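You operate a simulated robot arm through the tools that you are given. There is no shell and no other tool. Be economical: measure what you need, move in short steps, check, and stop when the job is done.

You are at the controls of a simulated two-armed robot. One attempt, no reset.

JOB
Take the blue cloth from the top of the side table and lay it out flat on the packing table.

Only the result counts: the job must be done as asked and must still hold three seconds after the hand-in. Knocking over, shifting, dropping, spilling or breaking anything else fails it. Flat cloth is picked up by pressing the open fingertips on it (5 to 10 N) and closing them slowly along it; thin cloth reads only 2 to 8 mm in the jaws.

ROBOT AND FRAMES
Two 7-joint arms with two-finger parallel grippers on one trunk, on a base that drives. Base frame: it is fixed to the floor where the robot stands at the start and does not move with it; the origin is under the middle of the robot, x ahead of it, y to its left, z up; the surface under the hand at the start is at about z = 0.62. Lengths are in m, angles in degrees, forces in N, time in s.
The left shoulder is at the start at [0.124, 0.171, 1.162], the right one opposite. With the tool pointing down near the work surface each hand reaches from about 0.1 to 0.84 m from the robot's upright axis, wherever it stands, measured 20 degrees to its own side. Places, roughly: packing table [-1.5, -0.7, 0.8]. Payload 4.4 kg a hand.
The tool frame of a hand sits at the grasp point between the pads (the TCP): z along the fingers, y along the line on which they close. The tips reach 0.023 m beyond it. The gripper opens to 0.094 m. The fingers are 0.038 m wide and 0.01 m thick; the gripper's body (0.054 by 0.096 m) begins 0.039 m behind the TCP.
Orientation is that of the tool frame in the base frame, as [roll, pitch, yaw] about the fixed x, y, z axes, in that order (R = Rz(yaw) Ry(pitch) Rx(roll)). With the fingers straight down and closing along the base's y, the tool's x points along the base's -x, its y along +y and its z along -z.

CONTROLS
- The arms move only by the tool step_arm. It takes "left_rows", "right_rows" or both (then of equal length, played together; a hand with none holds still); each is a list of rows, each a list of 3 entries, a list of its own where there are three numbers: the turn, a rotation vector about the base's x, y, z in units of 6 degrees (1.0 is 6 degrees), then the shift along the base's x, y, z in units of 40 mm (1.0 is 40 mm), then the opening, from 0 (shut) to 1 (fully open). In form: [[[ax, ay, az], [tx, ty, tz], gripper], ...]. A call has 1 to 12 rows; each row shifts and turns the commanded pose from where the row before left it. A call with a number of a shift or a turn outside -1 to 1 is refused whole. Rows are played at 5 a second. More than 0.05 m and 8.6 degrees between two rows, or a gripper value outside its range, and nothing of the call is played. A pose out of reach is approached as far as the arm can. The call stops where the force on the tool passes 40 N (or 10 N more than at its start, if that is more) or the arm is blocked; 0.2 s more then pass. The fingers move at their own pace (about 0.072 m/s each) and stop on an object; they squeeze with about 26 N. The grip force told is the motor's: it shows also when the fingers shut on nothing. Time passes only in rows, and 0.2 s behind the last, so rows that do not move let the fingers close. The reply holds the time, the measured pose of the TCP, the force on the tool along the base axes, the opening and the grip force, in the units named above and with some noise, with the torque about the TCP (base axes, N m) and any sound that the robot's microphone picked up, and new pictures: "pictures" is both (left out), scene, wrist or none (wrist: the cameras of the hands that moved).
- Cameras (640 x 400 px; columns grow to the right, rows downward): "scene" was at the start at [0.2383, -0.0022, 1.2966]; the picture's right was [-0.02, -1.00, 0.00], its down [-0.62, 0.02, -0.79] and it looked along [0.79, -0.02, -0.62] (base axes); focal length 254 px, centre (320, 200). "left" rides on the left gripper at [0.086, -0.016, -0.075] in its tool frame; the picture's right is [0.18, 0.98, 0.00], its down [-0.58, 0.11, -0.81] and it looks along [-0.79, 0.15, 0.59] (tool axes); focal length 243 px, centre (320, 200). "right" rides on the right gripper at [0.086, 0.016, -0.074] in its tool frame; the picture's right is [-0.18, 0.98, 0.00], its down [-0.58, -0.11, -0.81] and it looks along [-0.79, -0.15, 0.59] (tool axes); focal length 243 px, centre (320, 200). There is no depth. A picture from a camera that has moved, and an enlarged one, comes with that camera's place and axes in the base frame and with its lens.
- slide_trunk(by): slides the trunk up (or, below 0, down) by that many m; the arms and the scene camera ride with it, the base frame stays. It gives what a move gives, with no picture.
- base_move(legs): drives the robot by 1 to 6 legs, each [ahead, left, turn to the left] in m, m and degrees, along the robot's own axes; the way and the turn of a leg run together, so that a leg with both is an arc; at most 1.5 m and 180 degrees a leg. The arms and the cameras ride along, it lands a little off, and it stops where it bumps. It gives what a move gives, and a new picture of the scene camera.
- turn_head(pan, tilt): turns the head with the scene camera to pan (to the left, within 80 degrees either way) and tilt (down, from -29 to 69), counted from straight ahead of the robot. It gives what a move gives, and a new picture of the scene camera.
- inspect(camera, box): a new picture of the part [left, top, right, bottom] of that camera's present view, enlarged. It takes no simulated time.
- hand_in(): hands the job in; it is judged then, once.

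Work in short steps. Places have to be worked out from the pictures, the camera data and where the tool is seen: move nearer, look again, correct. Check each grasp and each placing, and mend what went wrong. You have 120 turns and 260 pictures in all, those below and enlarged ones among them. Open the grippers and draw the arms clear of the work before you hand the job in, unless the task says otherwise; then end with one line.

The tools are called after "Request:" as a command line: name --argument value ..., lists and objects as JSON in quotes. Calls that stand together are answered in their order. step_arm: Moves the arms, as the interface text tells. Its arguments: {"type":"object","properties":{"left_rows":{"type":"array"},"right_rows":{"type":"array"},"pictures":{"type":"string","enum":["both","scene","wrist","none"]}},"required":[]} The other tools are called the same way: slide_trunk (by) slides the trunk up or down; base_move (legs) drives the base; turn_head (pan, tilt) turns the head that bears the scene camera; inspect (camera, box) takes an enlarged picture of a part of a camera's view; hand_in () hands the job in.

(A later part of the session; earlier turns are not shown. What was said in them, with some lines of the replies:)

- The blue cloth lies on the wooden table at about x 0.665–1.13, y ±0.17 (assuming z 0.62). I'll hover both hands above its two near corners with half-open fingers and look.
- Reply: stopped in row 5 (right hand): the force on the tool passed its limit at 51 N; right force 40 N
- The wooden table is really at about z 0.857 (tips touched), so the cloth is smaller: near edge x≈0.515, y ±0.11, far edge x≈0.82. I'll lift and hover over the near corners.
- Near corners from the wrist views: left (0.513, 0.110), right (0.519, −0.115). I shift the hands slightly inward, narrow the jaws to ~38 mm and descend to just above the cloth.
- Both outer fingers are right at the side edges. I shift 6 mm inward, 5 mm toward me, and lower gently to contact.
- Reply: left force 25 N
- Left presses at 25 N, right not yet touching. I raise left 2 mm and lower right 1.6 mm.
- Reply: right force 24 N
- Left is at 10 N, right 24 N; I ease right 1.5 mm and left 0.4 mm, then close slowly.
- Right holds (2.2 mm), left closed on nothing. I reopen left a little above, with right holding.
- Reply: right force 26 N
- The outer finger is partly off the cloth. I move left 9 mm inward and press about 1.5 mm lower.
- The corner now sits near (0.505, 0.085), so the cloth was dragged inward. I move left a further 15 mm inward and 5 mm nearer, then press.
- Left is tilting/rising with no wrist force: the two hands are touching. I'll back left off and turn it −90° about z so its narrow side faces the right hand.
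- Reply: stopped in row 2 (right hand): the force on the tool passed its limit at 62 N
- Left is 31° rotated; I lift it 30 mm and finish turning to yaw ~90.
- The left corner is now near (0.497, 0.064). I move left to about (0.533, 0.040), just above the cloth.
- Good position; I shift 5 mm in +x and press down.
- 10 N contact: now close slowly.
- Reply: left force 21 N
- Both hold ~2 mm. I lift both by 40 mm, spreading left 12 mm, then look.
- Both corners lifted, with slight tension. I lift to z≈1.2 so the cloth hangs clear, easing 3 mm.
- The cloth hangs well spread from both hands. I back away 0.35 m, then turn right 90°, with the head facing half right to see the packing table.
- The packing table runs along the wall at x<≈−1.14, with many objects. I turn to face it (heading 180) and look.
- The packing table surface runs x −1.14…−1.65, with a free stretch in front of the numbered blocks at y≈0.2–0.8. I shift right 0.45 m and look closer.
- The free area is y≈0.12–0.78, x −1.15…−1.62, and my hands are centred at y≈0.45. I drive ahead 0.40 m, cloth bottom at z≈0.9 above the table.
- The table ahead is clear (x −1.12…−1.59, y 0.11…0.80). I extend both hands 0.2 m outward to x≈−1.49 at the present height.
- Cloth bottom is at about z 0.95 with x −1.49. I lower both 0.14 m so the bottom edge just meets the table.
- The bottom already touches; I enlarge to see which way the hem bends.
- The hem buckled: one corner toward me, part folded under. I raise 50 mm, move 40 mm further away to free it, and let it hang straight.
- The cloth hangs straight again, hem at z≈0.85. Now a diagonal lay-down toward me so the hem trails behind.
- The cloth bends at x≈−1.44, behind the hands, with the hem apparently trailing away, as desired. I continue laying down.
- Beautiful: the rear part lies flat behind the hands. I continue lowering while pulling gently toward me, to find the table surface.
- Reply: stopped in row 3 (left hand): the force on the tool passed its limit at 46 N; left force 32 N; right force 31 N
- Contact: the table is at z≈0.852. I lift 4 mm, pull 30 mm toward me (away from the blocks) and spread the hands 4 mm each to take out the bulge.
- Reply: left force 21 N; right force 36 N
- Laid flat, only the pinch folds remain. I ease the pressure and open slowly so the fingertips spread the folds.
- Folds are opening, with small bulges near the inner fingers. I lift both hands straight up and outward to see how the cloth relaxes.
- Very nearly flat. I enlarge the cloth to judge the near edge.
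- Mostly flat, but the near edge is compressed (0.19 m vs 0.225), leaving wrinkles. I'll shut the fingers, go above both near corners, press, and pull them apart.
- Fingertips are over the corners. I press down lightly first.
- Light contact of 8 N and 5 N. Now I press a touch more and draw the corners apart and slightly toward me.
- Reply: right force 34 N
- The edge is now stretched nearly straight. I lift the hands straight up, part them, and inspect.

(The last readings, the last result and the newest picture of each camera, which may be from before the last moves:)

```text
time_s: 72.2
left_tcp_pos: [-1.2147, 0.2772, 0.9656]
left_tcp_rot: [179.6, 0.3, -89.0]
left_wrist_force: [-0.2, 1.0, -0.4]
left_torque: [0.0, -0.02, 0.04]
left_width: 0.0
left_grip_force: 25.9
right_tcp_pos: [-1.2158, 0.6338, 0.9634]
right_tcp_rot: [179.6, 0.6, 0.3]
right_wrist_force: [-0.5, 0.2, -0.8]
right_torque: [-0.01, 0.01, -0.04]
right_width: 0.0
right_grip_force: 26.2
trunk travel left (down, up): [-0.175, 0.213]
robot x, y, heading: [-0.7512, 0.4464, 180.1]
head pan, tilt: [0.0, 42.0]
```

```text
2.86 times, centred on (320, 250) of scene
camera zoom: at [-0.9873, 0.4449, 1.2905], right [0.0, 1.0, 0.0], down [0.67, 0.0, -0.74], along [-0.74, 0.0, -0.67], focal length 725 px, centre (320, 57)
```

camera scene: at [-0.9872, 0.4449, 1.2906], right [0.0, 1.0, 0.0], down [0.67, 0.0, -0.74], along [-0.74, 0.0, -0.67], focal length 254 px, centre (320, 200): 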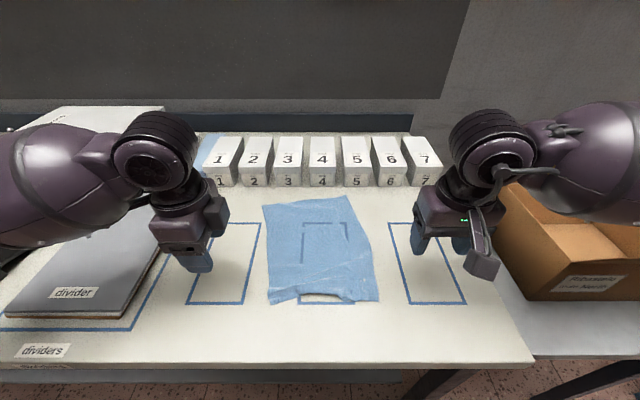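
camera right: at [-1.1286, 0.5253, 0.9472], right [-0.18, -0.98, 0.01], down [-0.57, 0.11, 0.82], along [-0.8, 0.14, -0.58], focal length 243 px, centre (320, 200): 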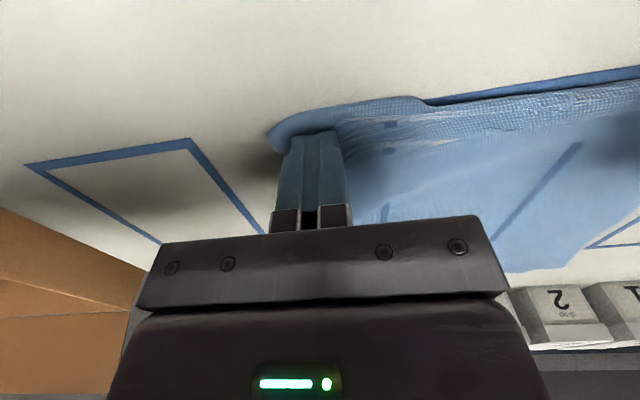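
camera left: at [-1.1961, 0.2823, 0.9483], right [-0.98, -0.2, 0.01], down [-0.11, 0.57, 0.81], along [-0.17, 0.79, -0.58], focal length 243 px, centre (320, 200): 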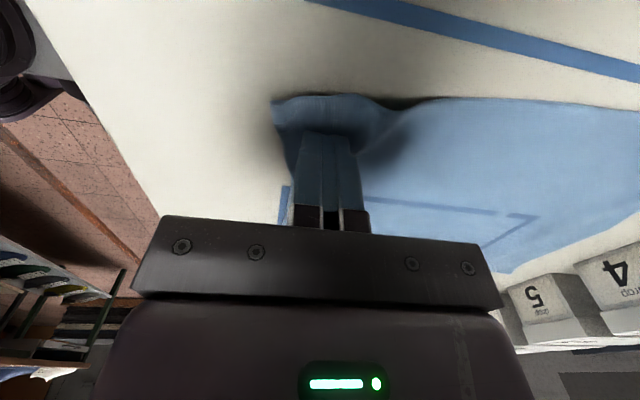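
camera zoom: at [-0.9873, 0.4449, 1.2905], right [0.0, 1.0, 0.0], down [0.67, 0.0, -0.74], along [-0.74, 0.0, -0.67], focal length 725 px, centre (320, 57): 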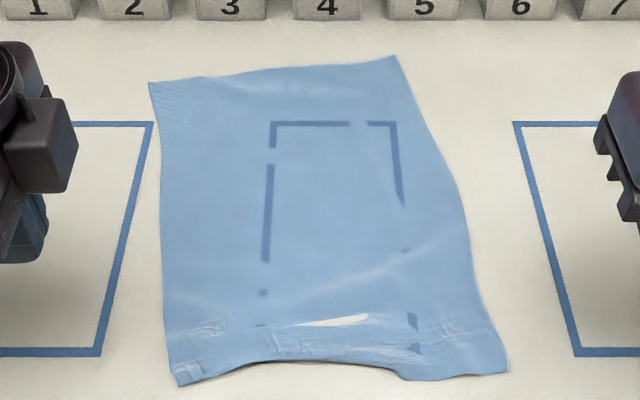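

Almost entirely flat now. A closer look at the near edge.

Request:
inspect --camera "scene" --box '[270, 240, 380, 320]'

Request:
inspect --camera "left" --box '[200, 0, 640, 270]'

```text
5.00 times, centred on (325, 280) of scene
camera zoom: at [-0.9873, 0.4449, 1.2905], right [0.0, 1.0, 0.0], down [0.67, 0.0, -0.74], along [-0.74, 0.0, -0.67], focal length 1269 px, centre (295, -200)
```

zoom: 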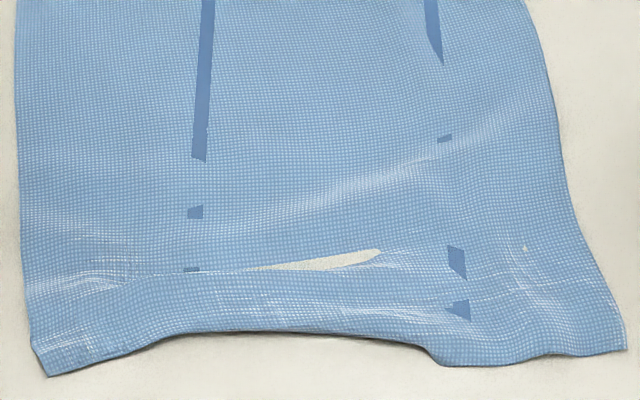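

```text
1.45 times, centred on (420, 135) of left
camera zoom: at [-1.1961, 0.1904, 1.0397], right [-0.98, -0.2, 0.01], down [-0.11, 0.58, 0.81], along [-0.17, 0.79, -0.59], focal length 353 px, centre (174, 294)
```

zoom: 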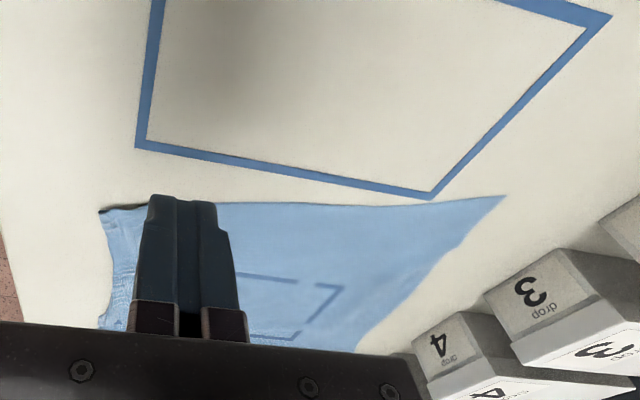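

The middle of the near edge is slightly arched. I'll press there with the right hand's shut fingertips and draw it ~8 mm toward me.

Request:
step_arm --right_rows '[[[0, 0, 0], [0, -0.9, 0], 0], [[0, 0, 0], [0, -0.9, 0], 0], [[0, 0, 0], [0, -0.9, 0], 0], [[0, 0, 0], [0.1, -0.9, 0], 0], [[0, 0, 0], [0.05, -0.95, -0.4], 0], [[0, 0, 0], [0, 0, -0.8], 0], [[0, 0, 0], [0, 0, -0.65], 0], [[0, 0, 0], [0, 0, -0.35], 0], [[0, 0, 0], [0, 0, 0], 0]]' --pictures "wrist"

```text
time_s: 74.2
left_tcp_pos: [-1.2139, 0.2769, 0.9666]
left_tcp_rot: [179.5, 0.2, -89.1]
left_wrist_force: [-0.1, -0.8, -0.4]
left_torque: [0.01, -0.02, 0.0]
left_width: 0.0
left_grip_force: 25.5
right_tcp_pos: [-1.2082, 0.4525, 0.8776]
right_tcp_rot: [179.8, 0.7, 0.2]
right_wrist_force: [0.3, 0.3, -0.3]
right_torque: [0.0, 0.0, -0.02]
right_width: 0.0001
right_grip_force: 25.6
trunk travel left (down, up): [-0.175, 0.213]
robot x, y, heading: [-0.7522, 0.446, -179.8]
head pan, tilt: [0.0, 42.0]
camera right: at [-1.1206, 0.4361, 0.9493], right [-0.18, -0.98, 0.01], down [-0.57, 0.11, 0.81], along [-0.8, 0.14, -0.58], focal length 243 px, centre (320, 200)
```

right: 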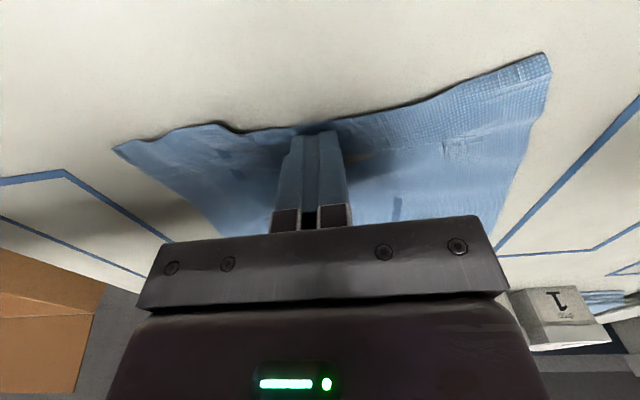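

Fingertips sit at the middle of the edge; I press and draw 8 mm toward me, then lift away.

Request:
step_arm --right_rows '[[[0, 0, 0], [-0.1, 0, 0], 0], [[0, 0, 0], [0, 0, -0.11], 0], [[0, 0, 0], [0, 0, 0], 0], [[0, 0, 0], [0.1, 0, 0], 0], [[0, 0, 0], [0.1, 0, 0], 0], [[0, 0, 0], [0, 0, 0], 0], [[0, 0, 0], [0, 0, 0.3], 0], [[0, 0, 0], [0, 0, 0.9], 0], [[0, 0, 0], [0, 0.5, 0.8], 0], [[0, 0, 0], [0, 0.9, 0.4], 0], [[0, 0, 0], [0, 1.0, 0], 0], [[0, 0, 0], [0, 1.0, 0], 0]]' --pictures "none"

Request:
step_arm --right_rows '[[[0, 0, 0], [0, 0.9, 0], 0.3], [[0, 0, 0], [0, 0.5, 0], 0.5], [[0, 0, 0], [0, 0, 0], 0.5]]' --left_rows '[[[0, 0, 0], [0, -0.6, 0.5], 0.3], [[0, 0, 0], [0, -0.5, 0.5], 0.5], [[0, 0, 0], [0, 0, 0], 0.5]]' --pictures "scene"

Request:
inspect --camera "scene" --box '[240, 180, 400, 320]'

```text
time_s: 76.8
left_tcp_pos: [-1.2132, 0.278, 0.9681]
left_tcp_rot: [179.5, 0.1, -89.2]
left_wrist_force: [1.2, 0.1, 0.2]
left_torque: [0.03, 0.0, 0.04]
left_width: 0.0
left_grip_force: 26.3
right_tcp_pos: [-1.2069, 0.59, 0.9682]
right_tcp_rot: [179.7, 0.8, 0.3]
right_wrist_force: [-0.1, -0.6, -0.1]
right_torque: [-0.03, 0.0, -0.01]
right_width: 0.0001
right_grip_force: 26.6
trunk travel left (down, up): [-0.175, 0.213]
robot x, y, heading: [-0.751, 0.4491, 179.9]
head pan, tilt: [0.0, 42.0]
```

```text
time_s: 77.6
left_tcp_pos: [-1.2145, 0.2345, 1.0062]
left_tcp_rot: [179.5, 0.2, -89.1]
left_wrist_force: [0.3, 0.2, 0.1]
left_torque: [-0.01, 0.0, 0.0]
left_width: 0.0471
left_grip_force: 0.1
right_tcp_pos: [-1.2088, 0.6448, 0.9682]
right_tcp_rot: [179.7, 0.7, 0.3]
right_wrist_force: [0.0, -0.2, 0.7]
right_torque: [-0.01, -0.01, 0.0]
right_width: 0.0469
right_grip_force: 0.1
trunk travel left (down, up): [-0.175, 0.213]
robot x, y, heading: [-0.7492, 0.4453, 179.9]
head pan, tilt: [0.0, 42.0]
camera scene: at [-0.9867, 0.445, 1.2908], right [0.0, 1.0, 0.0], down [0.67, 0.0, -0.74], along [-0.74, 0.0, -0.67], focal length 254 px, centre (320, 200)
```

scene: 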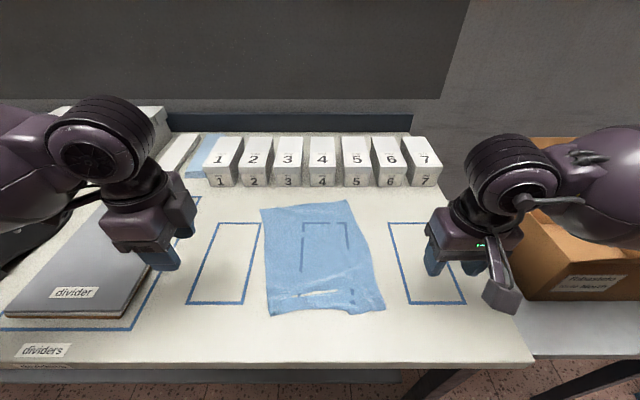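

```text
2.86 times, centred on (320, 250) of scene
camera zoom: at [-0.9867, 0.445, 1.2908], right [0.0, 1.0, 0.0], down [0.67, 0.0, -0.74], along [-0.74, 0.0, -0.67], focal length 725 px, centre (320, 57)
```

zoom: 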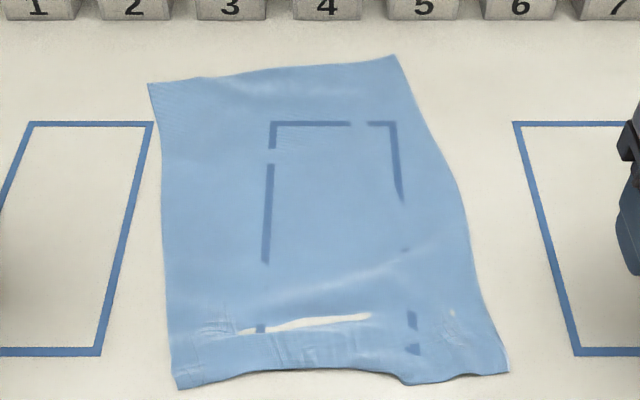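

The cloth lies flat on the packing table with all four corners spread. I raise the arms and back the base off so everything is clear.

Request:
step_arm --left_rows '[[[0, 0, 0], [0.2, 0, 0.7], 0.6], [[0, 0, 0], [0.3, 0, 0.8], 0.6], [[0, 0, 0], [0.3, 0, 0.8], 0.6], [[0, 0, 0], [0, 0, 0], 0.6]]' --right_rows '[[[0, 0, 0], [0.2, 0, 0.8], 0.6], [[0, 0, 0], [0.3, 0, 0.9], 0.6], [[0, 0, 0], [0.3, 0, 0.9], 0.6], [[0, 0, 0], [0, 0, 0], 0.6]]' --pictures "none"

Request:
base_move --legs '[[-0.3, 0, 0]]'

```text
time_s: 78.6
left_tcp_pos: [-1.1855, 0.2317, 1.0992]
left_tcp_rot: [179.6, 0.1, -89.1]
left_wrist_force: [0.1, -0.5, -0.5]
left_torque: [0.03, 0.0, 0.02]
left_width: 0.0565
left_grip_force: 0.1
right_tcp_pos: [-1.1747, 0.645, 1.0704]
right_tcp_rot: [179.7, 0.7, 0.3]
right_wrist_force: [-0.2, -0.9, 0.6]
right_torque: [0.02, -0.04, 0.01]
right_width: 0.0564
right_grip_force: 0.1
trunk travel left (down, up): [-0.175, 0.213]
robot x, y, heading: [-0.7499, 0.4441, 180.0]
head pan, tilt: [0.0, 42.0]
```

```text
time_s: 80.6
left_tcp_pos: [-0.889, 0.2304, 1.0996]
left_tcp_rot: [179.5, 0.3, -88.7]
left_wrist_force: [-0.9, -0.2, 0.3]
left_torque: [0.02, 0.04, 0.0]
left_width: 0.0564
left_grip_force: 0.1
right_tcp_pos: [-0.882, 0.6445, 1.0713]
right_tcp_rot: [179.6, 0.8, 0.6]
right_wrist_force: [0.2, 0.4, 0.7]
right_torque: [0.01, 0.03, 0.01]
right_width: 0.0565
right_grip_force: 0.2
trunk travel left (down, up): [-0.175, 0.213]
robot x, y, heading: [-0.4573, 0.4451, -179.7]
head pan, tilt: [0.0, 42.0]
camera scene: at [-0.692, 0.4444, 1.291], right [-0.01, 1.0, 0.0], down [0.67, 0.0, -0.74], along [-0.74, 0.0, -0.67], focal length 254 px, centre (320, 200)
```

scene: 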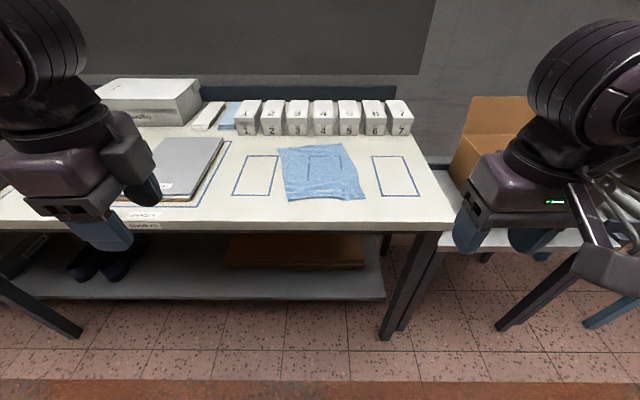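

The cloth is flat on the packing table, nothing else has moved, and the arms are clear, so I hand in.

Request:
hand_in

```text
The job is handed in.
```

The blue cloth is laid out flat on the packing table, with only faint wrinkles near its front edge; nothing else moved that I could see, and both grippers are open and clear.
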